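You operate a simulated robot arm through the tools that you are given. There is no shell and no other tool. Be economical: measure what you need, move in short steps, check, and stop when the job is done.

Carry out the task below with a simulated two-armed robot. There is one attempt and no reset: what you move stays moved.

TASK
Pick up the 2.0 Nm torque key from the top tray of the red trolley with one hand, pass it to the other hand and put it on the top of the pallet.

It is judged by the outcome, as a careful person would: the job done as asked, and still so three seconds after it is handed in. It fails if anything else is knocked over, pushed out of place, dropped, spilled or broken.

THE ROBOT
Two 7-joint arms with two-finger parallel grippers on one trunk, on a base that drives. Base frame: it is fixed to the floor where the robot stands at the start and does not move with it; the origin is under the middle of the robot, x ahead of it, y to its left, z up; the surface under the hand at the start is at about z = 728. Lengths are in mm, angles in degrees, forces in N, time in s.
The left shoulder is at the start at [70, 188, 1400], the right one opposite. With the tool pointing down near the work surface each hand reaches from about 100 to 640 mm from the robot's upright axis, wherever it stands, measured 20 degrees to its own side. Places, roughly: top of the pallet [500, 3000, 100]. Payload 3.91 kg a hand.
Tool frame (each hand has its own): the origin (TCP) lies between the finger pads and is the grasp point; the fingertips stand 30 mm ahead of it; z points along the fingers, y is the line along which they close. The gripper opens to 110 mm. The fingers are 20 mm wide and 10 mm thick; the gripper's body (48 by 112 mm) begins 55 mm behind the TCP.
Orientation is that of the tool frame in the base frame, as a unit quaternion [x, y, z, w]. With the fingers straight down and closing along the base's y, the tool's x points along the base's -x, its y along +y and its z along -z.

THE INTERFACE
- The arms move only by the tool servo_tool. It takes "left_motion", "right_motion" or both (then of equal length, played together; a hand with none holds still); each is a list of rows, each a list of 7 numbers: the finger opening in mm, from 0 to 110, then the shift along the base's x, y, z in units of 100 mm (1.0 is 100 mm), then the turn, a rotation vector about the base's x, y, z in units of 90 degrees (1.0 is 90 degrees). In form: [[grip, tx, ty, tz, rx, ry, rz], ...]. A call has 1 to 20 rows; each row is the pose to reach, as a shift and turn from the pose commanded when the call began. A call with a number of a shift or a turn outside -1 to 1 is refused whole. A row lasts 0.2 s, in which the tool goes at most 50 mm and 8.6 degrees; a call with a longer step from one row to the next is refused whole, and so is a gripper value outside its range. A pose out of reach is approached as far as the arm can. The call stops where the force on the tool passes 40 N (or 10 N more than at its start, if that is more) or the arm is blocked; 0.2 s more then pass. Each finger travels about 72 mm/s and halts on what it meets, pressing with about 22 N; the grip force reading is that of the motor and also rises with nothing between the fingers. The clock runs only during rows and for 0.2 s after the last one: add rows that repeat a pose to give the fingers time. The reply holds the time, the measured pose of the TCP, the force on the tool along the base axes, the opening and the grip force, in the units named above and with some noise, with the torque about the TCP (base axes, N m) and any sound that the robot's microphone picked up.
- Cameras (640 x 400 px; columns grow to the right, rows downward): "scene" is now at [111.4, 34.1, 1596.9]; the picture's right is [0.46, -0.89, 0.00], its down [-0.75, -0.38, -0.55] and it looks along [0.49, 0.25, -0.84] (base axes); focal length 269 px, centre (320, 200). "left" rides on the left gripper at [72, -17, -103] in its tool frame; the picture's right is [0.23, 0.97, 0.00], its down [-0.76, 0.18, -0.62] and it looks along [-0.61, 0.14, 0.78] (tool axes); focal length 222 px, centre (320, 200). "right" rides on the right gripper at [72, 17, -103] in its tool frame; the picture's right is [-0.23, 0.97, 0.00], its down [-0.76, -0.18, -0.62] and it looks along [-0.61, -0.14, 0.78] (tool axes); focal length 222 px, centre (320, 200). There is no depth. A picture from a camera that has moved, and an enlarged one, comes with that camera's place and axes in the base frame and with its lens.
- grab_frame(camera): a new picture of that camera. The clock stands still meanwhile.
- lift_body(by): slides the trunk up (or, below 0, down) by that many mm; the arms and the scene camera ride with it, the base frame stays. It gives what a move gives, with no picture.
- roll_base(legs): drives the robot by 1 to 6 legs, each [ahead, turn to the left] in mm and degrees, along the robot's own axes; the way and the turn of a leg run together, so that a leg with both is an arc; at most 1500 mm and 180 degrees a leg. The arms and the cameras ride along, it lands a little off, and it stops where it bumps. It gives what a move gives.
- aim_head(pan, tilt): turns the head with the scene camera to pan (to the left, within 86 degrees either way) and tilt (down, from -29 to 69), counted from straight ahead of the robot. It gives what a move gives.
- inspect(camera, box): a new picture of the part [left, top, right, bottom] of that camera's present view, enlarged. The clock stands still meanwhile.
- finish_job(): hands the job in; it is judged then, once.

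Go step by step. Nothing tells you exact positions but the pictures and the camera data: compare them with the known pose of the tool, close in by small moves and look again before you grip or let go. The budget is 120 turns and 92 pictures, counting those below and the enlarged ones. Unless the task says otherwise, let go and move clear before handing in, and close with one line.

The tools are called after "Emit:" as name(argument=value, ...) on one line, values as JSON. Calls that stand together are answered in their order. servo_tool: Moves the arms, as the interface text tells. Its arguments: {"type":"object","properties":{"left_motion":{"type":"array","items":{"type":"array","items":{"type":"number"}}},"right_motion":{"type":"array","items":{"type":"array","items":{"type":"number"}}}},"required":[]} The other tools are called the same way: lift_body (by) slides the trunk up or down; roll_base (legs) drives the base; aim_head (pan, tilt) turns the head that bears the scene camera; grab_frame (camera) takes a picture; inspect (camera, box) takes an enlarged picture of a part of a camera's view; finish_job () hands the job in.

At the start:

```text
time_s: 0.0
left_position: [504.6, 383.6, 1039.2]
left_tcp_rot: [0.0, 1.0, 0.0, -0.001]
left_wrist_force: [0.2, -0.1, 0.9]
left_moment: [0.03, -0.05, 0.02]
left_grip_width: 110.1
left_finger_force: 0.0
right_position: [519.3, -95.9, 977.0]
right_tcp_rot: [0.0, 1.0, 0.0, 0.0]
right_wrist_force: [0.2, -0.3, 0.2]
right_moment: [0.04, -0.01, 0.0]
right_grip_width: 110.1
right_finger_force: 0.0
trunk travel left (down, up): [-910.0, 30.0]
robot x, y, heading: [0.6, -2.2, -0.1]
head pan, tilt: [27.1, 56.8]
```

scene: 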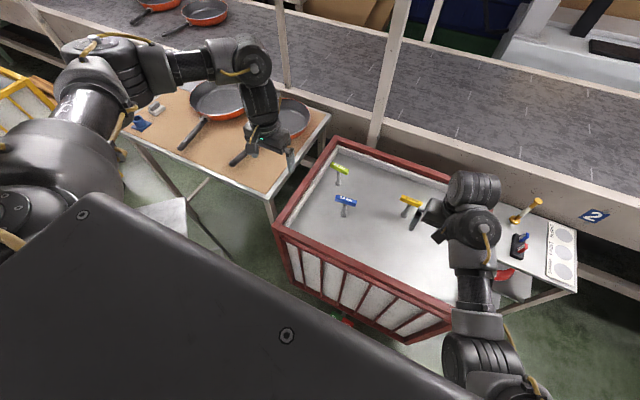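
right: 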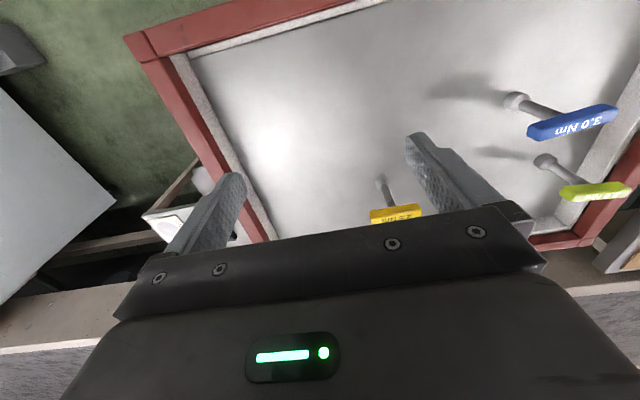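
left: 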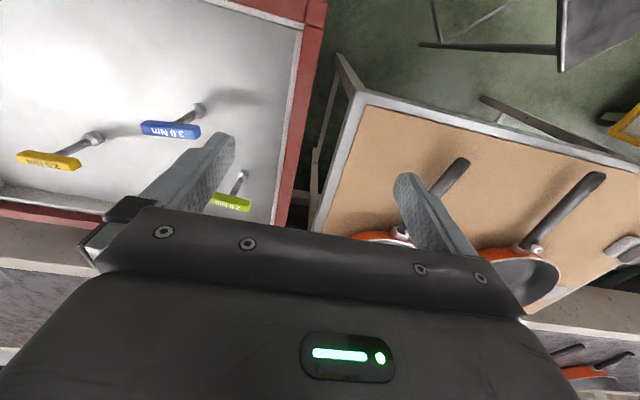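

I see three T-shaped keys in the trolley tray: yellow, blue (3.0 Nm) and green. I will enlarge the views to read the labels and see how they stand.

Emit:
inspect(camera="scene", box=[300, 140, 460, 240])

Emit:
inspect(camera="left", box=[0, 80, 320, 280])

Emit:
inspect(camera="right", box=[360, 70, 640, 245])

```text
4.00 times, centred on (380, 190) of scene
camera zoom: at [111.4, 34.1, 1596.9], right [0.46, -0.89, 0.0], down [-0.75, -0.38, -0.55], along [0.49, 0.25, -0.84], focal length 1075 px, centre (80, 240)
```

zoom: 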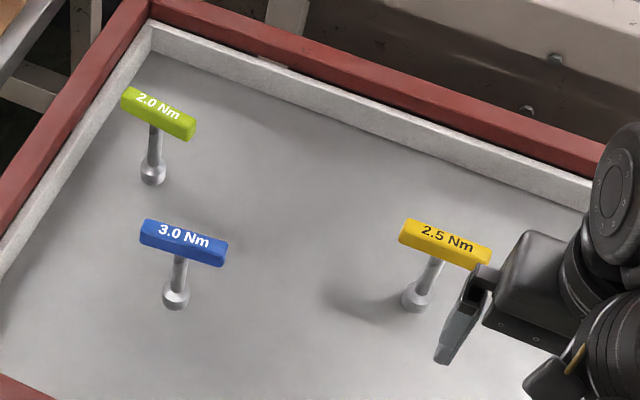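

```text
2.00 times, centred on (160, 180) of left
camera zoom: at [432.4, 365.8, 1143.2], right [-0.23, 0.97, 0.0], down [0.76, 0.18, 0.62], along [0.61, 0.14, -0.78], focal length 444 px, centre (640, 240)
```

zoom: 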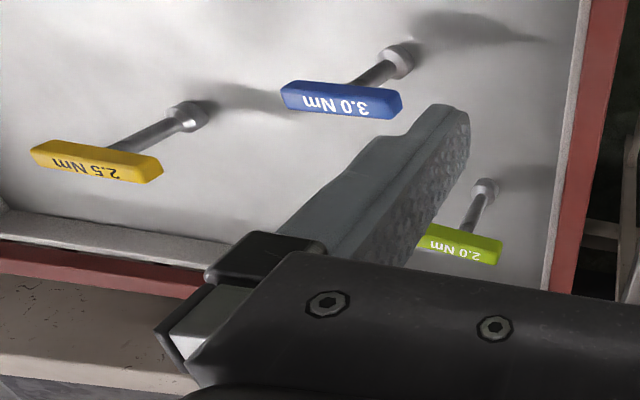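

```text
2.29 times, centred on (500, 158) of right
camera zoom: at [447.0, -79.4, 1081.7], right [0.23, 0.97, 0.0], down [0.76, -0.18, 0.62], along [0.61, -0.14, -0.78], focal length 508 px, centre (-91, 297)
```

zoom: 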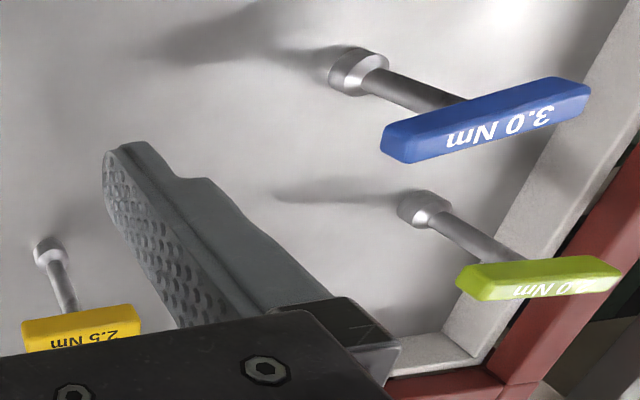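

The green key is labelled 2.0 Nm. Triangulating puts its bar near [729, 266, 818], lying roughly along y, with the stem upright below it. Before moving I will look left toward the pallet to plan the drive.

Emit:
aim_head(pan=80, tilt=20)

Emit:
grab_frame(camera="scene")

Emit:
aim_head(pan=-40, tilt=50)

Emit:
grab_frame(camera="scene")

```text
time_s: 1.2
left_position: [504.6, 383.0, 1039.4]
left_tcp_rot: [-0.001, 1.0, 0.0, 0.0]
left_wrist_force: [1.3, 0.9, -1.4]
left_moment: [0.01, 0.01, 0.0]
left_grip_width: 109.9
left_finger_force: 0.0
right_position: [519.0, -96.2, 978.0]
right_tcp_rot: [0.0, 1.0, 0.001, 0.0]
right_wrist_force: [-0.6, 0.2, 0.3]
right_moment: [0.01, -0.01, -0.01]
right_grip_width: 109.9
right_finger_force: 0.0
trunk travel left (down, up): [-910.0, 30.0]
robot x, y, heading: [-1.8, -3.7, 0.2]
head pan, tilt: [80.0, 20.0]
```

```text
85 pictures are left
camera scene: at [65.3, 93.8, 1651.2], right [0.98, -0.17, 0.0], down [-0.06, -0.34, -0.94], along [0.16, 0.93, -0.34], focal length 269 px, centre (320, 200)
```

scene: 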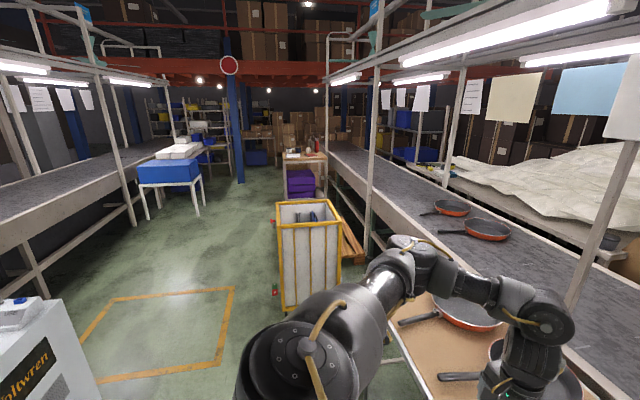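

```text
time_s: 3.2
left_position: [504.9, 383.5, 1038.9]
left_tcp_rot: [0.0, 1.0, 0.0, 0.0]
left_wrist_force: [0.6, -0.1, 0.3]
left_moment: [0.0, 0.02, 0.0]
left_grip_width: 110.0
left_finger_force: 0.1
right_position: [518.4, -95.2, 977.5]
right_tcp_rot: [0.0, 1.0, 0.0, 0.001]
right_wrist_force: [-0.9, 0.5, 0.6]
right_moment: [0.0, 0.03, 0.0]
right_grip_width: 109.9
right_finger_force: 0.1
trunk travel left (down, up): [-910.0, 30.0]
robot x, y, heading: [1.4, -1.6, 0.0]
head pan, tilt: [-40.0, 50.0]
```

```text
84 pictures are left
camera scene: at [108.0, -47.4, 1605.7], right [-0.64, -0.77, 0.0], down [-0.59, 0.49, -0.64], along [0.49, -0.41, -0.77], focal length 269 px, centre (320, 200)
```

scene: 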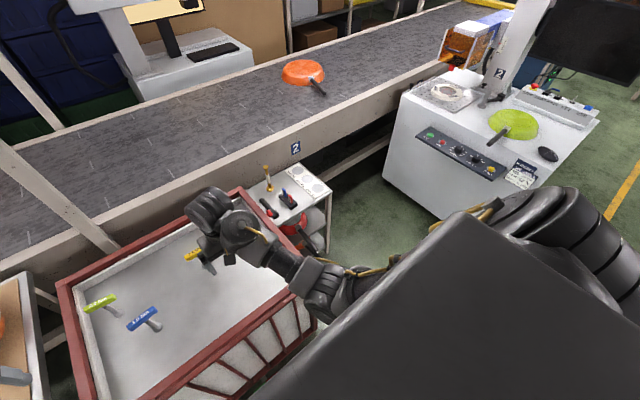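

The pallet lies past the yellow trolley, on my left along the conveyor, so I can drive down the aisle to it later. Now I raise both hands and turn the left one so it closes along x, ready to lower the trunk for reach.

Emit:
servo_tool(left_motion=[[110, 0, 0, 0.2, 0, 0, -0.09], [110, 0, 0, 0.4, 0, 0, -0.18], [110, 0, 0, 0.6, 0, 0, -0.27], [110, 0, 0, 0.8, 0, 0, -0.36], [110, 0, 0, 1, 0, 0, -0.45], [110, 0, -0.2, 1, 0, 0, -0.54], [110, 0, -0.4, 1, 0, 0, -0.63], [110, 0, -0.6, 1, 0, 0, -0.72], [110, 0, -0.8, 1, 0, 0, -0.81], [110, 0, -0.9, 1, 0, 0, -0.9], [110, 0, -1, 1, 0, 0, -0.96], [110, 0, -1, 1, 0, 0, -1]], right_motion=[[110, 0, 0, 0.2, 0, 0, 0], [110, 0, 0, 0.4, 0, 0, 0], [110, 0, 0, 0.6, 0, 0, 0], [110, 0, 0, 0.8, 0, 0, 0], [110, 0, 0, 1, 0, 0, 0], [110, -0.2, -0.1, 1, 0, 0, 0], [110, -0.4, -0.2, 1, 0, 0, 0], [110, -0.6, -0.3, 1, 0, 0, 0], [110, -0.8, -0.4, 1, 0, 0, 0], [110, -1, -0.5, 1, 0, 0, 0], [110, -1, -0.6, 1, 0, 0, 0], [110, -1, -0.6, 1, 0, 0, 0]])

Emit:
aim_head(pan=15, tilt=52)

Emit:
grab_frame(camera="scene")

```text
time_s: 5.8
left_position: [504.0, 281.9, 1140.5]
left_tcp_rot: [0.708, 0.707, 0.0, 0.0]
left_wrist_force: [-0.4, 1.2, -0.2]
left_moment: [-0.04, 0.01, -0.01]
left_grip_width: 110.3
left_finger_force: 0.1
right_position: [458.2, -112.2, 956.3]
right_tcp_rot: [0.0, 1.0, 0.001, 0.001]
right_wrist_force: [-0.2, -0.5, -0.2]
right_moment: [0.02, 0.0, 0.01]
right_grip_width: 109.9
right_finger_force: 0.0
right hand out of reach, approached as far as the arm can: row 1, 2, 3, 4, 5, 6, 7, 8, 9, 10, 11, 12
trunk travel left (down, up): [-910.0, 30.0]
robot x, y, heading: [-3.2, 1.4, -0.0]
head pan, tilt: [-40.0, 50.0]
```

```text
time_s: 7.1
left_position: [503.5, 283.4, 1139.2]
left_tcp_rot: [0.708, 0.707, 0.0, 0.0]
left_wrist_force: [-0.6, -0.2, -0.2]
left_moment: [-0.01, -0.03, 0.02]
left_grip_width: 109.9
left_finger_force: 0.0
right_position: [458.1, -112.7, 954.4]
right_tcp_rot: [0.0, 1.0, -0.001, 0.001]
right_wrist_force: [0.0, 1.2, 1.0]
right_moment: [0.01, 0.0, 0.01]
right_grip_width: 110.3
right_finger_force: 0.0
trunk travel left (down, up): [-910.0, 30.0]
robot x, y, heading: [2.3, 3.4, 0.1]
head pan, tilt: [15.0, 52.0]
```

```text
83 pictures are left
camera scene: at [121.7, 21.4, 1603.1], right [0.26, -0.97, 0.0], down [-0.76, -0.2, -0.62], along [0.59, 0.16, -0.79], focal length 269 px, centre (320, 200)
```

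scene: 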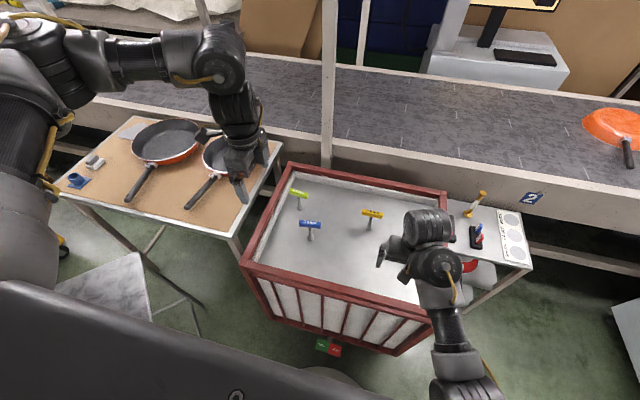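

The left hand is turned correctly. The right hand was limited close in, so I move it outward to its own side and then up.

Emit:
servo_tool(right_motion=[[110, 0.1, -0.3, 0, 0, 0, 0], [110, 0.2, -0.6, 0, 0, 0, 0], [110, 0.3, -0.9, 0, 0, 0, 0], [110, 0.4, -1, 0.2, 0, 0, 0], [110, 0.4, -1, 0.5, 0, 0, 0], [110, 0.4, -1, 0.8, 0, 0, 0], [110, 0.4, -1, 1, 0, 0, 0], [110, 0.4, -1, 1, 0, 0, 0]])

```text
time_s: 7.4
left_position: [503.7, 281.1, 1141.6]
left_tcp_rot: [0.707, 0.707, 0.0, 0.0]
left_wrist_force: [0.8, -0.4, -0.2]
left_moment: [-0.02, 0.02, 0.0]
left_grip_width: 109.9
left_finger_force: 0.0
right_position: [467.6, -133.4, 953.2]
right_tcp_rot: [0.011, 1.0, 0.002, 0.0]
right_wrist_force: [2.8, 13.4, -5.8]
right_moment: [-1.7, -0.17, -1.12]
right_grip_width: 110.2
right_finger_force: 0.1
trunk travel left (down, up): [-910.0, 30.0]
robot x, y, heading: [-1.1, 0.2, 0.1]
head pan, tilt: [15.0, 52.0]
stopped in row 1 (right hand): the force on the tool passed its limit at 96 N (the readings are from after the stop); the commanded pose is now the measured one
```

The right hand met something; I look before moving it again.

Emit:
grab_frame(camera="right")

Emit:
aim_head(pan=-20, tilt=55)

Emit:
grab_frame(camera="scene")

```text
82 pictures are left
camera right: at [396.0, -115.9, 1057.2], right [0.25, 0.97, 0.0], down [0.76, -0.2, 0.62], along [0.6, -0.15, -0.78], focal length 222 px, centre (320, 200)
```

right: 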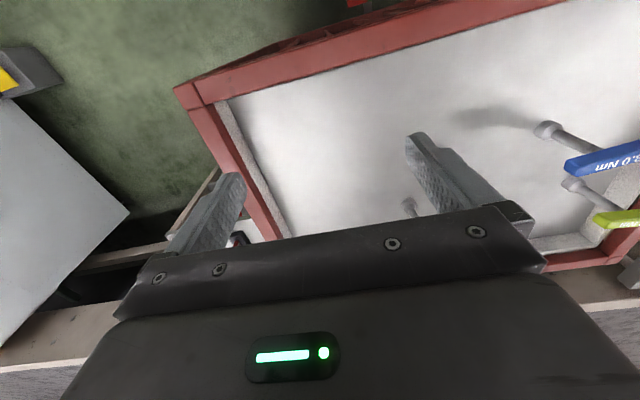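

```text
time_s: 8.4
left_position: [503.2, 283.5, 1139.4]
left_tcp_rot: [0.707, 0.707, 0.0, 0.0]
left_wrist_force: [0.7, -0.4, -0.1]
left_moment: [0.0, -0.02, -0.02]
left_grip_width: 109.9
left_finger_force: 0.0
right_position: [467.2, -132.2, 953.2]
right_tcp_rot: [0.01, 1.0, 0.001, 0.001]
right_wrist_force: [2.4, 25.8, -15.2]
right_moment: [-3.37, -1.15, -2.16]
right_grip_width: 110.0
right_finger_force: 0.1
trunk travel left (down, up): [-910.0, 30.0]
robot x, y, heading: [-0.4, 0.8, -0.2]
head pan, tilt: [-20.0, 55.0]
```

```text
81 pictures are left
camera scene: at [116.8, -22.4, 1599.2], right [-0.34, -0.94, 0.0], down [-0.77, 0.28, -0.57], along [0.54, -0.2, -0.82], focal length 269 px, centre (320, 200)
```

scene: 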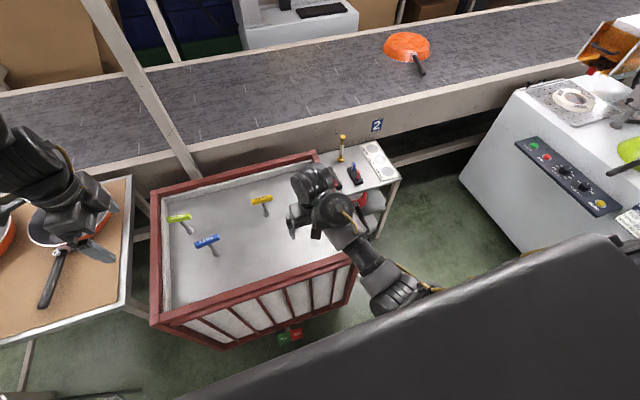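

Nothing outside is touching the hand. The arm itself seems cramped, with the elbow against the robot's own body, so I back out toward where it started.

Emit:
servo_tool(right_motion=[[110, 0.1, 0.1, 0, 0, 0, 0], [110, 0.25, 0.2, 0.05, 0, 0, 0], [110, 0.4, 0.3, 0.1, 0, 0, 0], [110, 0.52, 0.36, 0.2, 0, 0, 0], [110, 0.52, 0.36, 0.24, 0, 0, 0]])

```text
time_s: 9.7
left_position: [503.0, 281.2, 1139.2]
left_tcp_rot: [0.707, 0.707, 0.0, 0.0]
left_wrist_force: [-0.9, -0.2, 0.1]
left_moment: [0.01, 0.0, -0.04]
left_grip_width: 110.0
left_finger_force: 0.0
right_position: [518.6, -97.6, 977.0]
right_tcp_rot: [0.01, 1.0, 0.001, 0.0]
right_wrist_force: [0.3, 0.7, 0.4]
right_moment: [-0.01, 0.0, 0.02]
right_grip_width: 110.0
right_finger_force: 0.1
trunk travel left (down, up): [-910.0, 30.0]
robot x, y, heading: [-0.2, -0.9, -0.0]
head pan, tilt: [-20.0, 55.0]
```

It is free again with no load. From here I move the right hand slightly forward and outward in small steps.

Emit:
servo_tool(right_motion=[[110, 0.1, -0.1, 0, 0, 0, 0], [110, 0.2, -0.3, 0, 0, 0, 0], [110, 0.3, -0.5, 0, 0, 0, 0], [110, 0.3, -0.7, 0, 0, 0, 0], [110, 0.3, -0.9, 0, 0, 0, 0], [110, 0.3, -1, 0.1, 0, 0, 0], [110, 0.3, -1, 0.3, 0, 0, 0], [110, 0.3, -1, 0.5, 0, 0, 0]])

```text
time_s: 10.2
left_position: [504.3, 282.7, 1139.9]
left_tcp_rot: [0.708, 0.707, 0.0, 0.0]
left_wrist_force: [0.1, -0.4, -1.3]
left_moment: [-0.01, 0.0, 0.04]
left_grip_width: 110.0
left_finger_force: 0.0
right_position: [537.5, -119.9, 977.4]
right_tcp_rot: [0.017, 1.0, 0.001, 0.0]
right_wrist_force: [3.2, 8.3, -5.2]
right_moment: [-1.01, -0.02, -0.62]
right_grip_width: 110.2
right_finger_force: 0.2
trunk travel left (down, up): [-910.0, 30.0]
robot x, y, heading: [-0.1, 0.2, 0.1]
head pan, tilt: [-20.0, 55.0]
stopped in row 2 (right hand): the force on the tool passed its limit at 60 N (the readings are from after the stop); the commanded pose is now the measured one
```

The force pattern points to contact about 120 mm up and 80 mm back from the TCP, so the wrist is folding onto its own forearm. I ease back and pitch the right tool forward to unfold it.

Emit:
servo_tool(right_motion=[[110, 0, 0.2, 0, 0, 0, 0], [110, 0, 0.2, 0.1, 0, -0.09, 0], [110, 0.1, 0.2, 0.2, 0, -0.18, 0], [110, 0.2, 0.2, 0.3, 0, -0.27, 0], [110, 0.2, 0.2, 0.4, 0, -0.36, 0], [110, 0.2, 0.2, 0.5, 0, -0.45, 0], [110, 0.2, 0.2, 0.6, 0, -0.5, 0], [110, 0.2, 0.2, 0.6, 0, -0.5, 0]])

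Emit:
grab_frame(camera="scene")

```text
time_s: 12.1
left_position: [503.9, 282.6, 1140.0]
left_tcp_rot: [0.707, 0.707, 0.001, 0.001]
left_wrist_force: [0.1, -0.2, 0.7]
left_moment: [0.01, 0.02, -0.06]
left_grip_width: 109.9
left_finger_force: 0.0
right_position: [556.2, -99.9, 1036.8]
right_tcp_rot: [0.015, 0.923, 0.007, 0.384]
right_wrist_force: [-0.1, -0.5, 0.4]
right_moment: [0.04, 0.0, -0.04]
right_grip_width: 110.0
right_finger_force: 0.1
trunk travel left (down, up): [-910.0, 30.0]
robot x, y, heading: [-1.5, 4.9, 0.0]
head pan, tilt: [-20.0, 55.0]
```

```text
80 pictures are left
camera scene: at [116.1, -22.3, 1599.3], right [-0.34, -0.94, 0.0], down [-0.77, 0.28, -0.57], along [0.54, -0.2, -0.82], focal length 269 px, centre (320, 200)
```

scene: 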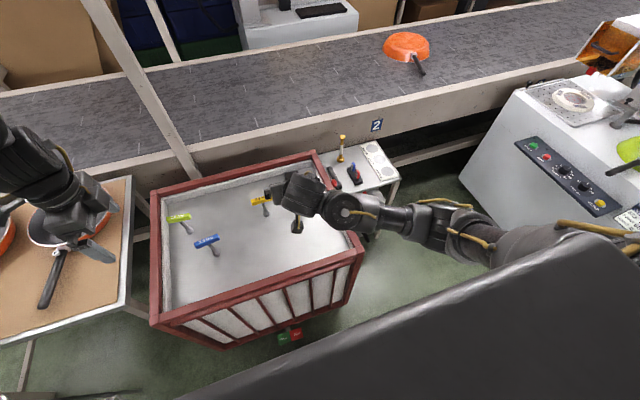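

That worked: the forearm has swung outward and the wrist is free. Now I raise the right hand and move it outward with that pitch.

Emit:
servo_tool(right_motion=[[110, 0, -0.1, 0.2, 0, 0, 0], [110, 0, -0.2, 0.4, 0, 0, 0], [110, 0, -0.4, 0.6, 0, 0, 0], [110, 0, -0.6, 0.8, 0, 0, 0], [110, 0, -0.8, 1, 0, 0, 0], [110, 0, -1, 1, 0, 0, 0], [110, 0, -1, 1, 0, 0, 0]])

```text
time_s: 13.7
left_position: [504.4, 283.7, 1140.7]
left_tcp_rot: [0.706, 0.708, 0.0, 0.0]
left_wrist_force: [0.1, -0.3, 0.1]
left_moment: [0.0, 0.03, -0.01]
left_grip_width: 110.2
left_finger_force: 0.1
right_position: [556.7, -200.2, 1137.9]
right_tcp_rot: [0.015, 0.924, 0.008, 0.383]
right_wrist_force: [-0.5, -0.6, -1.6]
right_moment: [-0.02, -0.02, -0.01]
right_grip_width: 110.2
right_finger_force: 0.1
trunk travel left (down, up): [-910.0, 30.0]
robot x, y, heading: [1.4, 0.5, -0.1]
head pan, tilt: [-20.0, 55.0]
```

Both hands are now high. I lower the trunk 150 mm to extend the forward reach near tray height and check the clearance.

Emit:
lift_body(by=-150)

Emit:
aim_head(pan=0, tilt=45)

Emit:
grab_frame(camera="scene")

Emit:
grab_frame(camera="left")

```text
time_s: 15.4
left_position: [503.2, 282.2, 991.2]
left_tcp_rot: [0.707, 0.707, 0.0, -0.001]
left_wrist_force: [0.9, 0.7, 0.1]
left_moment: [0.01, 0.0, 0.01]
left_grip_width: 110.0
left_finger_force: 0.1
right_position: [557.1, -199.4, 989.2]
right_tcp_rot: [0.015, 0.924, 0.007, 0.383]
right_wrist_force: [0.4, 0.0, 0.3]
right_moment: [-0.01, 0.03, 0.03]
right_grip_width: 109.9
right_finger_force: 0.0
trunk travel left (down, up): [-760.0, 180.0]
robot x, y, heading: [0.1, -0.6, 0.1]
head pan, tilt: [-20.0, 55.0]
```

```text
time_s: 16.2
left_position: [503.6, 281.9, 990.7]
left_tcp_rot: [0.706, 0.708, 0.0, 0.0]
left_wrist_force: [0.8, -0.1, -0.2]
left_moment: [-0.01, 0.04, 0.01]
left_grip_width: 110.2
left_finger_force: 0.0
right_position: [556.7, -198.0, 988.3]
right_tcp_rot: [0.015, 0.924, 0.008, 0.382]
right_wrist_force: [0.3, 0.6, 0.5]
right_moment: [0.0, -0.04, -0.03]
right_grip_width: 110.0
right_finger_force: 0.1
trunk travel left (down, up): [-760.0, 180.0]
robot x, y, heading: [-3.5, -3.1, -0.0]
head pan, tilt: [0.0, 45.0]
```

```text
79 pictures are left
camera scene: at [130.3, 1.8, 1462.6], right [0.0, -1.0, 0.0], down [-0.71, 0.0, -0.71], along [0.71, 0.0, -0.71], focal length 269 px, centre (320, 200)
```

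scene: 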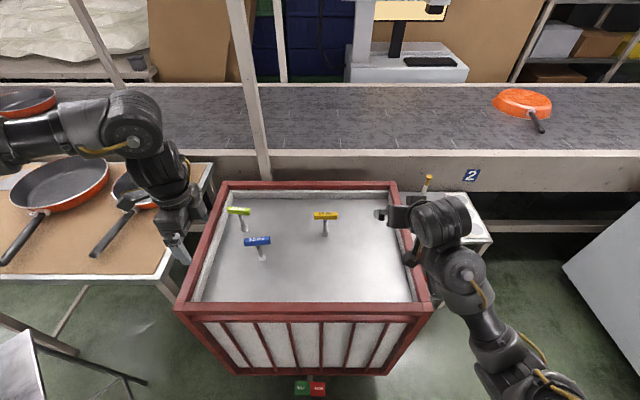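

```text
78 pictures are left
camera left: at [487.4, 354.5, 1093.9], right [0.97, 0.23, 0.0], down [0.18, -0.76, 0.62], along [0.14, -0.61, -0.78], focal length 222 px, centre (320, 200)
```

left: 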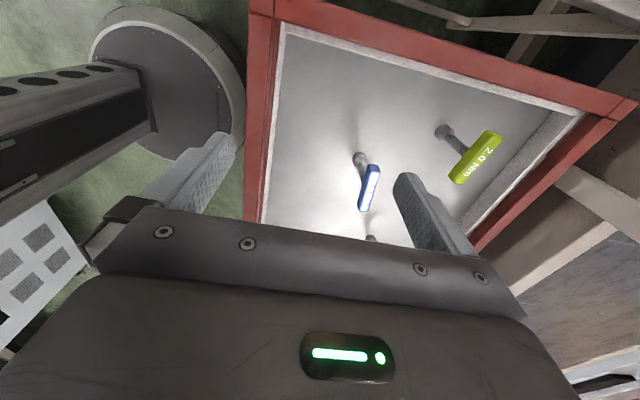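

The views agree on the green bar near [727, 265, 818]. I bring the left hand forward above it, staying high.

Emit:
servo_tool(left_motion=[[80, 0.2, 0, 0, 0, 0, 0], [80, 0.4, 0, 0, 0, 0, 0], [80, 0.6, 0, 0, 0, 0, 0], [80, 0.8, -0.05, 0, 0, 0, 0], [80, 1, -0.1, 0, 0, 0, 0], [80, 1, -0.15, 0, 0, 0, 0]])

Emit:
servo_tool(left_motion=[[80, 0.2, 0, 0, 0, 0, 0], [80, 0.4, 0, -0.05, 0, 0, 0], [80, 0.6, 0, -0.1, 0, 0, 0], [80, 0.8, 0, -0.2, 0, 0, 0], [80, 1, 0, -0.3, 0, 0, 0], [80, 1, 0, -0.3, 0, 0, 0]])

Emit:
grab_frame(camera="left")

Emit:
inspect(camera="scene", box=[160, 120, 320, 220])

```text
time_s: 17.6
left_position: [604.3, 267.4, 989.5]
left_tcp_rot: [0.707, 0.707, 0.0, 0.0]
left_wrist_force: [-0.2, -0.4, 0.4]
left_moment: [-0.01, -0.03, -0.03]
left_grip_width: 79.7
left_finger_force: 0.1
right_position: [556.7, -198.3, 989.0]
right_tcp_rot: [0.015, 0.923, 0.008, 0.384]
right_wrist_force: [0.0, 0.1, -0.3]
right_moment: [-0.02, -0.03, -0.01]
right_grip_width: 109.8
right_finger_force: 0.1
trunk travel left (down, up): [-760.0, 180.0]
robot x, y, heading: [2.5, 0.1, -0.1]
head pan, tilt: [0.0, 45.0]
```

```text
time_s: 19.0
left_position: [706.2, 270.5, 958.6]
left_tcp_rot: [0.707, 0.707, -0.001, 0.001]
left_wrist_force: [-0.1, 0.0, 0.6]
left_moment: [-0.06, -0.02, 0.03]
left_grip_width: 80.2
left_finger_force: 0.0
right_position: [556.8, -196.5, 988.7]
right_tcp_rot: [0.015, 0.924, 0.008, 0.383]
right_wrist_force: [0.1, 0.5, -0.2]
right_moment: [0.01, -0.01, 0.0]
right_grip_width: 110.1
right_finger_force: 0.1
trunk travel left (down, up): [-760.0, 180.0]
robot x, y, heading: [-2.5, -2.7, 0.1]
head pan, tilt: [0.0, 45.0]
```

```text
77 pictures are left
camera left: at [689.8, 342.2, 1063.4], right [0.97, 0.23, 0.0], down [0.18, -0.76, 0.62], along [0.14, -0.61, -0.78], focal length 222 px, centre (320, 200)
```

left: 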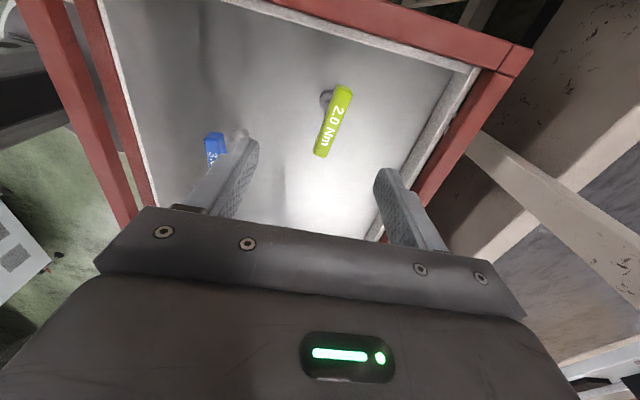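

```text
4.00 times, centred on (240, 170) of scene
camera zoom: at [129.7, 4.3, 1462.8], right [0.0, -1.0, 0.0], down [-0.71, 0.0, -0.71], along [0.71, 0.0, -0.71], focal length 1075 px, centre (640, 320)
```

zoom: 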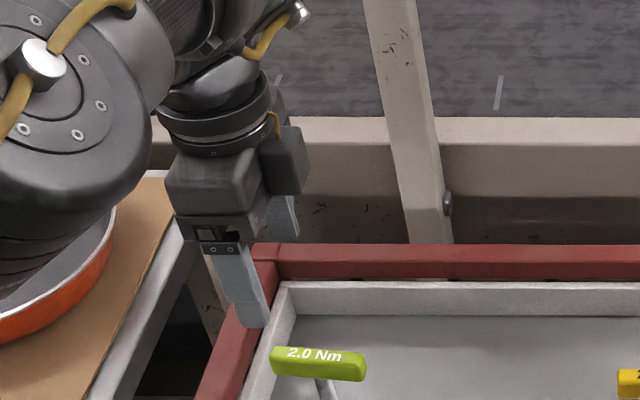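

The bar sits at about [723, 263, 818] with its length along y. I centre over it, descend partway and check.

Emit:
servo_tool(left_motion=[[80, 0.1, -0.04, -0.1, 0, 0, -0.03], [70, 0.17, -0.07, -0.3, 0, 0, -0.03], [70, 0.17, -0.07, -0.5, 0, 0, -0.03], [70, 0.17, -0.07, -0.7, 0, 0, -0.03], [70, 0.17, -0.07, -0.8, 0, 0, -0.03], [70, 0.17, -0.07, -0.8, 0, 0, -0.03]])

Emit:
grab_frame(camera="left")

Emit:
inspect(camera="scene", box=[160, 150, 320, 250])

```text
time_s: 20.4
left_position: [706.0, 249.3, 894.9]
left_tcp_rot: [0.723, 0.691, 0.0, 0.0]
left_wrist_force: [-1.0, 0.0, 0.0]
left_moment: [-0.01, -0.01, -0.01]
left_grip_width: 70.0
left_finger_force: 0.0
left hand out of reach, approached as far as the arm can: row 1, 2, 3, 4, 5, 6
right_position: [556.4, -198.5, 987.2]
right_tcp_rot: [0.015, 0.924, 0.007, 0.383]
right_wrist_force: [-0.8, 0.3, -0.3]
right_moment: [0.01, -0.01, 0.0]
right_grip_width: 109.8
right_finger_force: 0.1
trunk travel left (down, up): [-760.0, 180.0]
robot x, y, heading: [-4.0, 1.3, -0.4]
head pan, tilt: [0.0, 45.0]
```

```text
75 pictures are left
camera left: at [693.4, 322.2, 998.4], right [0.98, 0.18, 0.0], down [0.14, -0.77, 0.62], along [0.11, -0.61, -0.78], focal length 222 px, centre (320, 200)
```

left: 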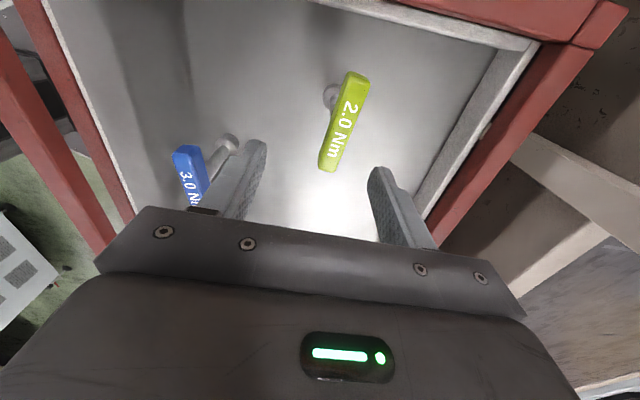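

```text
4.00 times, centred on (240, 200) of scene
camera zoom: at [130.3, 1.6, 1462.6], right [0.0, -1.0, 0.0], down [-0.71, 0.0, -0.71], along [0.71, 0.0, -0.71], focal length 1075 px, centre (640, 200)
```

zoom: 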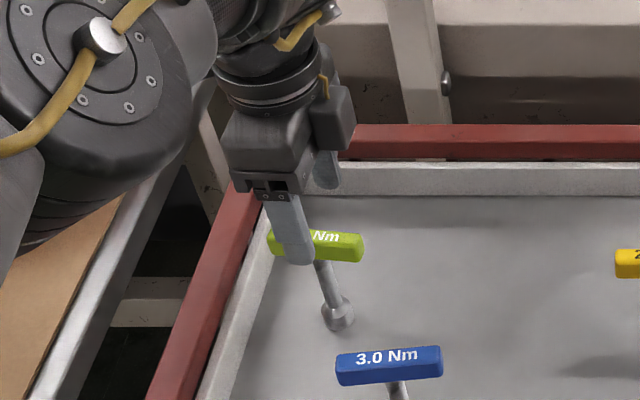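

The arm is at its reach limit, so I raise both hands a bit, lower the trunk 130 mm more, and try again.

Emit:
servo_tool(left_motion=[[70, -0.25, 0, 0.3, 0, 0, -0.03], [70, -0.25, 0, 0.6, 0, 0, -0.03], [70, -0.25, 0, 0.9, 0, 0, -0.03], [70, -0.25, 0, 1, 0, 0, -0.03]], right_motion=[[110, 0, 0, 0.25, 0, 0, 0], [110, 0, 0, 0.5, 0, 0, 0], [110, 0, 0, 0.8, 0, 0, 0], [110, 0, 0, 1, 0, 0, 0]])

Emit:
lift_body(by=-130)

Emit:
grab_frame(camera="scene")

```text
time_s: 21.4
left_position: [680.3, 249.9, 990.3]
left_tcp_rot: [0.739, 0.673, 0.0, 0.0]
left_wrist_force: [0.7, 0.4, -0.4]
left_moment: [-0.02, -0.02, 0.01]
left_grip_width: 70.0
left_finger_force: 0.0
right_position: [557.7, -198.3, 1084.5]
right_tcp_rot: [0.024, 0.921, 0.013, 0.39]
right_wrist_force: [2.9, 2.6, -0.9]
right_moment: [-0.04, 0.0, -0.33]
right_grip_width: 110.3
right_finger_force: 0.1
trunk travel left (down, up): [-760.0, 180.0]
robot x, y, heading: [-2.2, 0.8, 0.2]
head pan, tilt: [0.0, 45.0]
stopped in row 4 (right hand): the force on the tool passed its limit at 104 N (the readings are from after the stop); the commanded pose is now the measured one
```

```text
time_s: 23.0
left_position: [680.2, 248.9, 864.1]
left_tcp_rot: [0.74, 0.672, 0.002, 0.002]
left_wrist_force: [1.0, 0.4, 20.9]
left_moment: [-0.01, -0.81, 0.0]
left_grip_width: 70.3
left_finger_force: 0.5
right_position: [554.8, -200.4, 954.6]
right_tcp_rot: [0.023, 0.92, 0.014, 0.39]
right_wrist_force: [2.1, 3.4, -1.5]
right_moment: [-0.12, -0.15, -0.6]
right_grip_width: 109.9
right_finger_force: 0.1
trunk travel left (down, up): [-630.0, 310.0]
robot x, y, heading: [3.0, 1.5, -0.0]
head pan, tilt: [0.0, 45.0]
```

```text
73 pictures are left
camera scene: at [127.8, 0.8, 1333.3], right [0.0, -1.0, 0.0], down [-0.71, 0.0, -0.71], along [0.71, 0.0, -0.71], focal length 269 px, centre (320, 200)
```

scene: 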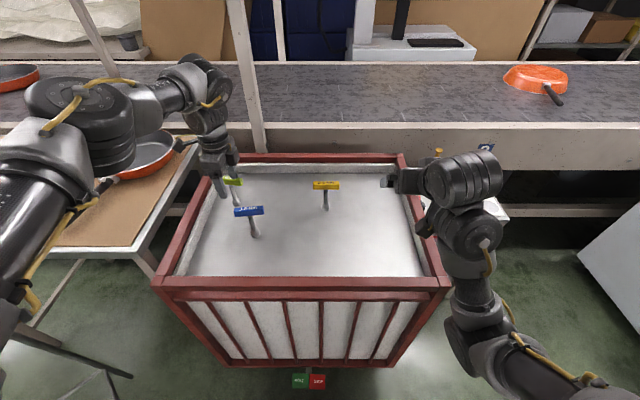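

The lowered left finger is resting on the green bar with 21 N upward, because the hand sits too far back. I lift it straight up gently and check that the key is still standing.

Emit:
servo_tool(left_motion=[[70, 0, 0, 0.1, 0, 0, 0], [70, 0, 0, 0.2, 0, 0, 0], [70, 0, 0, 0.4, 0, 0, 0], [70, 0, 0, 0.6, 0, 0, 0], [70, 0, 0, 0.6, 0, 0, 0]])

Emit:
grab_frame(camera="left")

Emit:
inspect(camera="scene", box=[160, 140, 320, 240])

```text
time_s: 24.2
left_position: [679.9, 248.2, 919.5]
left_tcp_rot: [0.74, 0.673, 0.0, -0.002]
left_wrist_force: [0.3, 0.6, 0.2]
left_moment: [0.02, -0.02, 0.0]
left_grip_width: 70.3
left_finger_force: 0.2
right_position: [557.4, -200.0, 953.9]
right_tcp_rot: [0.023, 0.921, 0.013, 0.389]
right_wrist_force: [1.8, 3.4, -1.4]
right_moment: [-0.12, -0.17, -0.6]
right_grip_width: 109.9
right_finger_force: 0.0
trunk travel left (down, up): [-630.0, 310.0]
robot x, y, heading: [1.3, -0.6, -0.2]
head pan, tilt: [0.0, 45.0]
```

```text
72 pictures are left
camera left: at [670.6, 322.5, 1023.2], right [0.99, 0.13, 0.0], down [0.11, -0.78, 0.62], along [0.08, -0.62, -0.78], focal length 222 px, centre (320, 200)
```

left: 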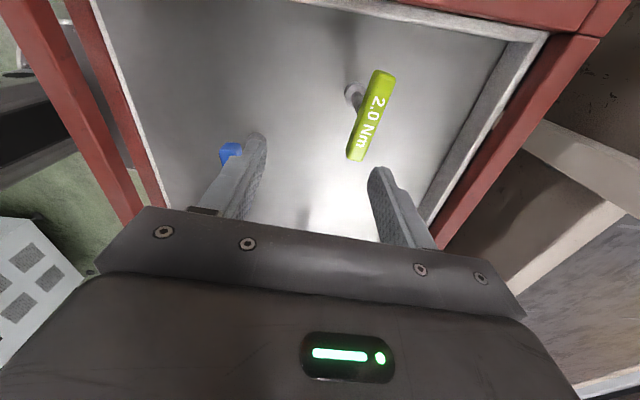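

```text
4.00 times, centred on (240, 190) of scene
camera zoom: at [130.8, 2.0, 1332.6], right [0.0, -1.0, 0.0], down [-0.71, 0.0, -0.71], along [0.71, 0.0, -0.71], focal length 1075 px, centre (640, 240)
```

zoom: 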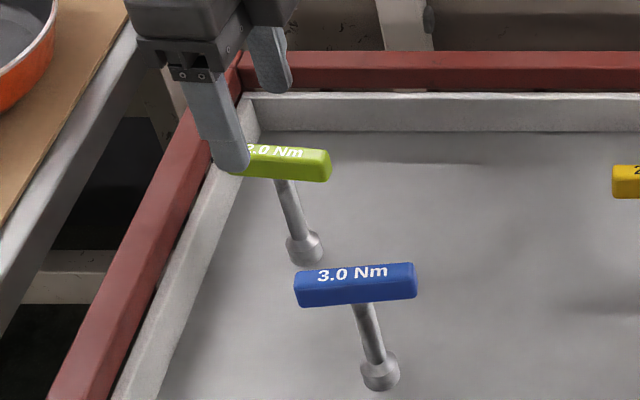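

The key still stands in place, and the contact puts the bar's top at about z = 834. Now I centre the hand at x ≈ 721, y ≈ 262, still above it.

Emit:
servo_tool(left_motion=[[70, 0.2, 0.07, 0, 0, 0, 0.02], [70, 0.41, 0.14, 0, 0, 0, 0.02], [70, 0.41, 0.14, -0.2, 0, 0, 0.02], [70, 0.41, 0.14, -0.35, 0, 0, 0.02], [70, 0.41, 0.14, -0.35, 0, 0, 0.02]])

Emit:
grab_frame(camera="left")

Emit:
inspect(camera="scene", box=[160, 140, 320, 240])

```text
time_s: 25.4
left_position: [710.1, 248.7, 883.7]
left_tcp_rot: [0.728, 0.685, 0.001, -0.001]
left_wrist_force: [0.3, 0.9, 0.0]
left_moment: [0.01, -0.01, 0.0]
left_grip_width: 69.8
left_finger_force: 0.0
left hand out of reach, approached as far as the arm can: row 2, 3, 4, 5
right_position: [556.8, -198.9, 954.5]
right_tcp_rot: [0.024, 0.921, 0.013, 0.389]
right_wrist_force: [2.3, 3.6, -0.9]
right_moment: [-0.12, -0.17, -0.61]
right_grip_width: 110.1
right_finger_force: 0.1
trunk travel left (down, up): [-630.0, 310.0]
robot x, y, heading: [2.2, 0.9, 0.0]
head pan, tilt: [0.0, 45.0]
```

```text
70 pictures are left
camera left: at [698.7, 322.9, 987.7], right [0.99, 0.17, 0.0], down [0.13, -0.77, 0.62], along [0.1, -0.61, -0.78], focal length 222 px, centre (320, 200)
```

left: 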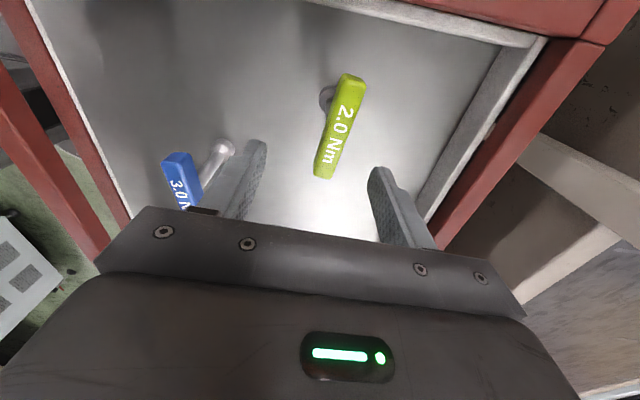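

```text
4.00 times, centred on (240, 190) of scene
camera zoom: at [129.9, 1.8, 1332.7], right [0.0, -1.0, 0.0], down [-0.71, 0.0, -0.71], along [0.71, 0.0, -0.71], focal length 1075 px, centre (640, 240)
```

zoom: 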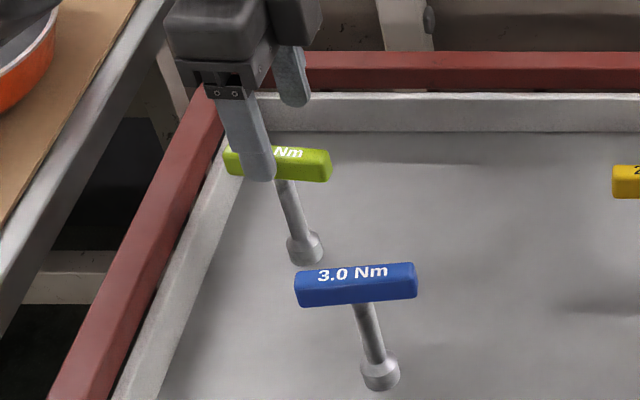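

The arm stops about 11 mm short in x. The base edge looks to be near x ≈ 255 and the trolley front near x ≈ 400, so a 30 mm creep forward is safe.

Emit:
roll_base(legs=[[30, 0]])

Emit:
grab_frame(camera="left")

```text
time_s: 26.2
left_position: [738.3, 249.3, 886.4]
left_tcp_rot: [0.729, 0.684, 0.001, 0.001]
left_wrist_force: [-0.3, 0.3, 0.1]
left_moment: [0.01, -0.02, 0.0]
left_grip_width: 69.8
left_finger_force: 0.0
right_position: [585.1, -200.9, 955.3]
right_tcp_rot: [0.023, 0.92, 0.014, 0.39]
right_wrist_force: [-1.7, 6.3, -1.5]
right_moment: [-0.25, -0.27, -0.98]
right_grip_width: 110.3
right_finger_force: 0.0
trunk travel left (down, up): [-630.0, 310.0]
robot x, y, heading: [30.0, 4.2, -0.1]
head pan, tilt: [0.0, 45.0]
```

```text
68 pictures are left
camera left: at [726.5, 323.1, 989.9], right [0.99, 0.17, 0.0], down [0.13, -0.77, 0.62], along [0.11, -0.61, -0.78], focal length 222 px, centre (320, 200)
```

left: 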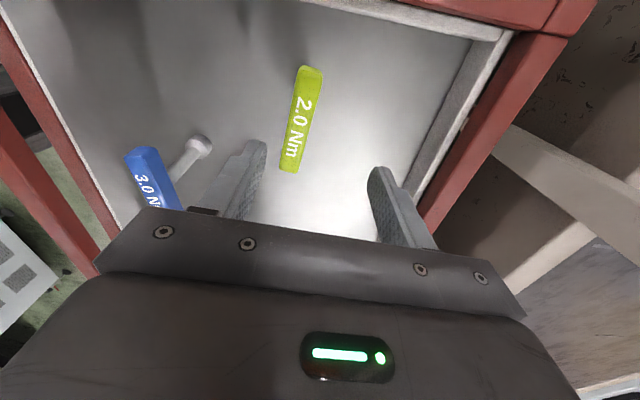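

The bar is centred at about [722, 266, 826], so I shift by −16, +14 mm and descend to straddle it. I also relax the right hand slightly.

Emit:
servo_tool(left_motion=[[70, -0.08, 0.07, 0, 0, 0, 0], [70, -0.16, 0.14, 0, 0, 0, 0], [70, -0.16, 0.14, -0.1, 0, 0, 0], [70, -0.16, 0.14, -0.2, 0, 0, 0], [70, -0.16, 0.14, -0.3, 0, 0, 0], [70, -0.16, 0.14, -0.4, 0, 0, 0], [70, -0.16, 0.14, -0.47, 0, 0, 0], [70, -0.16, 0.14, -0.47, 0, 0, 0]], right_motion=[[110, 0, 0.05, 0, 0, 0, 0], [110, 0, 0.1, -0.05, 0, 0, 0], [110, 0, 0.15, -0.1, 0, 0, 0], [110, 0, 0.15, -0.1, 0, 0, 0], [110, 0, 0.15, -0.1, 0, 0, 0], [110, 0, 0.15, -0.1, 0, 0, 0], [110, 0, 0.15, -0.1, 0, 0, 0], [110, 0, 0.15, -0.1, 0, 0, 0]])

Emit:
grab_frame(camera="left")

Emit:
inspect(camera="scene", box=[160, 140, 320, 240])

```text
time_s: 28.1
left_position: [725.1, 263.8, 836.4]
left_tcp_rot: [0.729, 0.685, 0.0, -0.001]
left_wrist_force: [-0.6, 0.2, 0.1]
left_moment: [0.0, 0.02, 0.01]
left_grip_width: 69.8
left_finger_force: 0.1
right_position: [588.2, -184.6, 944.1]
right_tcp_rot: [0.023, 0.921, 0.013, 0.389]
right_wrist_force: [0.7, -0.2, -0.5]
right_moment: [0.02, -0.03, 0.01]
right_grip_width: 109.7
right_finger_force: 0.1
trunk travel left (down, up): [-630.0, 310.0]
robot x, y, heading: [32.5, 0.8, -0.2]
head pan, tilt: [0.0, 45.0]
```

```text
67 pictures are left
camera left: at [713.1, 336.9, 940.4], right [0.99, 0.17, 0.0], down [0.13, -0.77, 0.62], along [0.1, -0.61, -0.78], focal length 222 px, centre (320, 200)
```

left: 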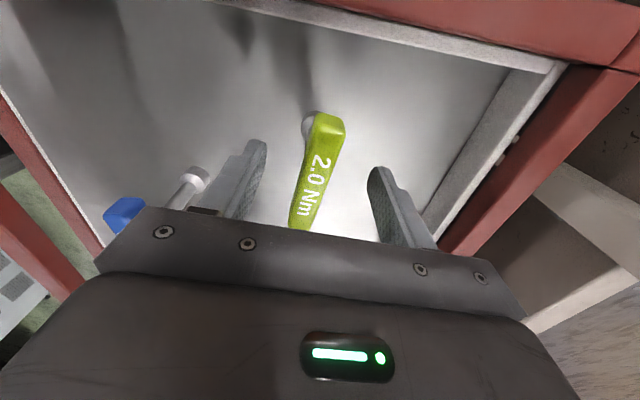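

```text
4.00 times, centred on (240, 190) of scene
camera zoom: at [160.4, 1.7, 1332.6], right [0.0, -1.0, 0.0], down [-0.71, 0.0, -0.71], along [0.71, 0.0, -0.71], focal length 1075 px, centre (640, 240)
```

zoom: 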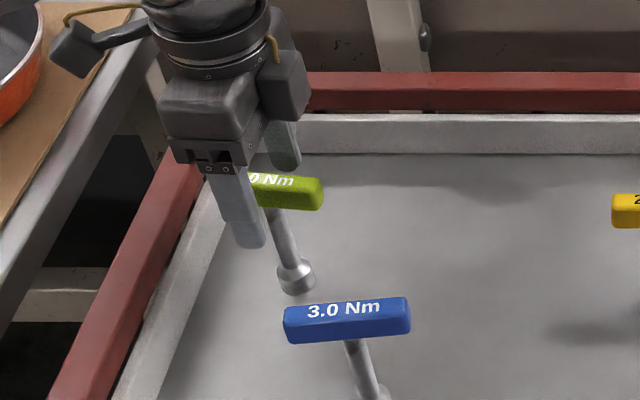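

The fingers straddle the bar with clearance on both sides. Closing now.

Emit:
servo_tool(left_motion=[[40, 0, 0, 0, 0, 0, 0], [25, 0, 0, 0, 0, 0, 0], [10, 0, 0, 0, 0, 0, 0], [0, 0, 0, 0, 0, 0, 0], [0, 0, 0, 0, 0, 0, 0], [0, 0, 0, 0, 0, 0, 0]])

Emit:
inspect(camera="scene", box=[160, 140, 320, 240])

```text
time_s: 29.4
left_position: [725.0, 263.6, 836.8]
left_tcp_rot: [0.729, 0.684, 0.0, -0.001]
left_wrist_force: [-1.3, -0.3, -0.7]
left_moment: [-0.09, 0.05, 0.01]
left_grip_width: 16.9
left_finger_force: 22.2
right_position: [586.7, -183.7, 943.1]
right_tcp_rot: [0.023, 0.921, 0.013, 0.389]
right_wrist_force: [0.4, 0.0, 0.7]
right_moment: [0.0, 0.0, -0.01]
right_grip_width: 110.0
right_finger_force: 0.0
trunk travel left (down, up): [-630.0, 310.0]
robot x, y, heading: [27.6, -1.9, -0.1]
head pan, tilt: [0.0, 45.0]
```

```text
4.00 times, centred on (240, 190) of scene
camera zoom: at [160.4, 1.7, 1332.6], right [0.0, -1.0, 0.0], down [-0.71, 0.0, -0.71], along [0.71, 0.0, -0.71], focal length 1075 px, centre (640, 240)
```

zoom: 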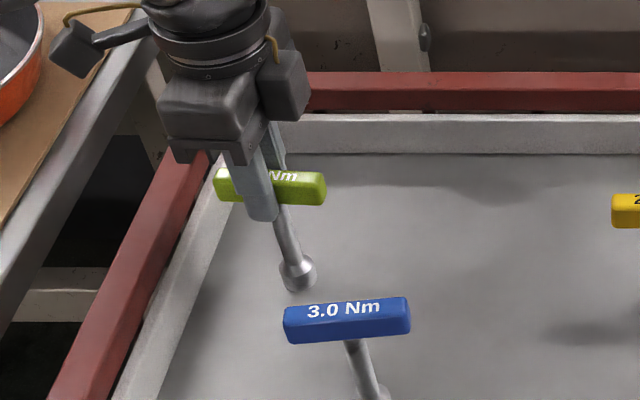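

The bar is held at 16.9 mm with 22 N. I lift straight up slowly.

Emit:
servo_tool(left_motion=[[0, 0, 0, 0.1, 0, 0, 0], [0, 0, 0, 0.2, 0, 0, 0], [0, 0, 0, 0.35, 0, 0, 0], [0, 0, 0, 0.5, 0, 0, 0], [0, 0, 0, 0.65, 0, 0, 0], [0, 0, 0, 0.8, 0, 0, 0], [0, 0, 0, 1, 0, 0, 0], [0, 0, 0, 1, 0, 0, 0]])

Emit:
servo_tool(left_motion=[[0, -0.1, 0, 0.2, 0, 0, 0], [0, -0.2, 0, 0.4, 0, 0, 0], [0, -0.35, 0, 0.6, 0, 0, 0], [0, -0.5, 0, 0.8, 0, 0, 0], [0, -0.7, 0, 1, 0, 0, 0], [0, -0.9, 0, 1, 0, 0, 0], [0, -1, 0, 1, 0, 0, 0]])

Emit:
grab_frame(camera="scene")

```text
time_s: 31.2
left_position: [725.4, 264.7, 936.7]
left_tcp_rot: [0.729, 0.685, 0.0, 0.0]
left_wrist_force: [-0.2, 0.1, -3.1]
left_moment: [0.0, -0.04, 0.0]
left_grip_width: 16.8
left_finger_force: 22.3
right_position: [588.3, -182.6, 943.2]
right_tcp_rot: [0.023, 0.921, 0.013, 0.388]
right_wrist_force: [-0.5, 0.5, -0.3]
right_moment: [-0.02, 0.02, -0.01]
right_grip_width: 109.9
right_finger_force: 0.1
trunk travel left (down, up): [-630.0, 310.0]
robot x, y, heading: [29.7, -0.2, 0.2]
head pan, tilt: [0.0, 45.0]
```

```text
time_s: 32.9
left_position: [625.2, 263.1, 1035.1]
left_tcp_rot: [0.729, 0.685, 0.0, 0.0]
left_wrist_force: [0.0, 0.4, -2.2]
left_moment: [-0.03, 0.0, 0.01]
left_grip_width: 17.1
left_finger_force: 21.9
right_position: [588.8, -183.3, 943.5]
right_tcp_rot: [0.024, 0.921, 0.013, 0.389]
right_wrist_force: [-0.3, 0.6, 0.6]
right_moment: [-0.02, -0.01, -0.01]
right_grip_width: 109.8
right_finger_force: 0.1
trunk travel left (down, up): [-630.0, 310.0]
robot x, y, heading: [29.7, -2.4, -0.4]
head pan, tilt: [0.0, 45.0]
```

```text
64 pictures are left
camera scene: at [160.5, 1.8, 1332.6], right [0.0, -1.0, 0.0], down [-0.71, 0.0, -0.71], along [0.71, 0.0, -0.71], focal length 269 px, centre (320, 200)
```

scene: 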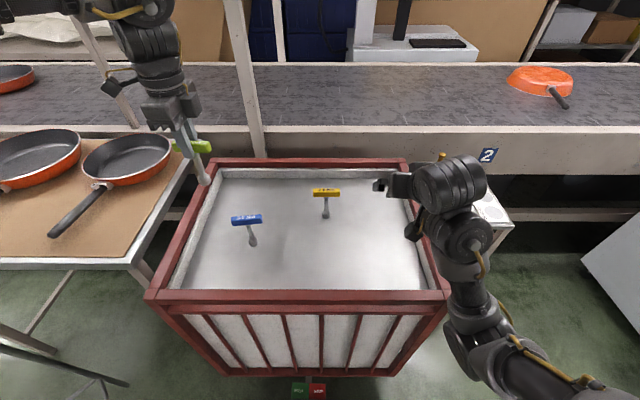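

The key is up and hanging from the left hand. I back away from the trolley for room to do the handover.

Emit:
roll_base(legs=[[-300, 0]])

Emit:
grab_frame(camera="scene")

Emit:
grab_frame(camera="right")

```text
time_s: 34.9
left_position: [322.7, 266.8, 1036.7]
left_tcp_rot: [0.728, 0.686, 0.001, -0.001]
left_wrist_force: [0.0, 0.2, -1.8]
left_moment: [0.02, -0.02, 0.0]
left_grip_width: 16.9
left_finger_force: 22.4
right_position: [286.3, -182.1, 943.9]
right_tcp_rot: [0.021, 0.921, 0.015, 0.389]
right_wrist_force: [-0.5, 0.2, 0.6]
right_moment: [-0.02, 0.04, -0.03]
right_grip_width: 109.8
right_finger_force: 0.1
trunk travel left (down, up): [-630.0, 310.0]
robot x, y, heading: [-276.6, -1.8, 0.2]
head pan, tilt: [0.0, 45.0]
```

```text
63 pictures are left
camera scene: at [-141.3, 1.9, 1332.6], right [0.0, -1.0, 0.0], down [-0.71, 0.0, -0.71], along [0.71, 0.0, -0.71], focal length 269 px, centre (320, 200)
```

scene: 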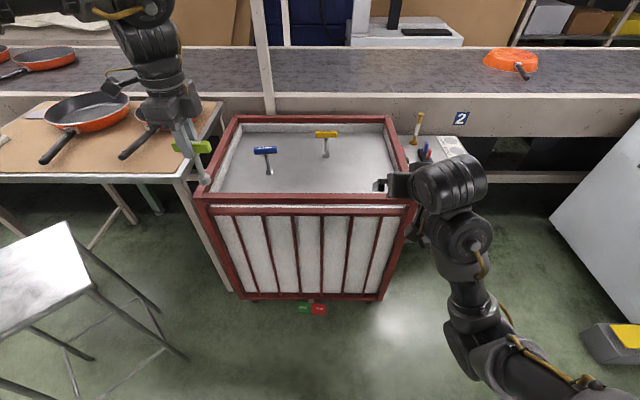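

```text
62 pictures are left
camera right: at [163.1, -163.4, 965.3], right [0.19, 0.96, 0.2], down [0.08, -0.22, 0.97], along [0.98, -0.16, -0.12], focal length 222 px, centre (320, 200)
```

right: 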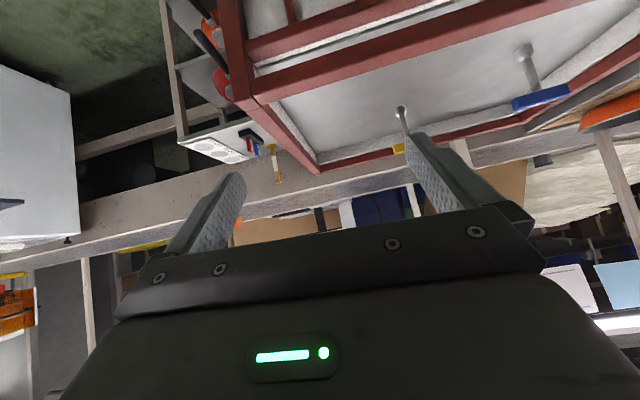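

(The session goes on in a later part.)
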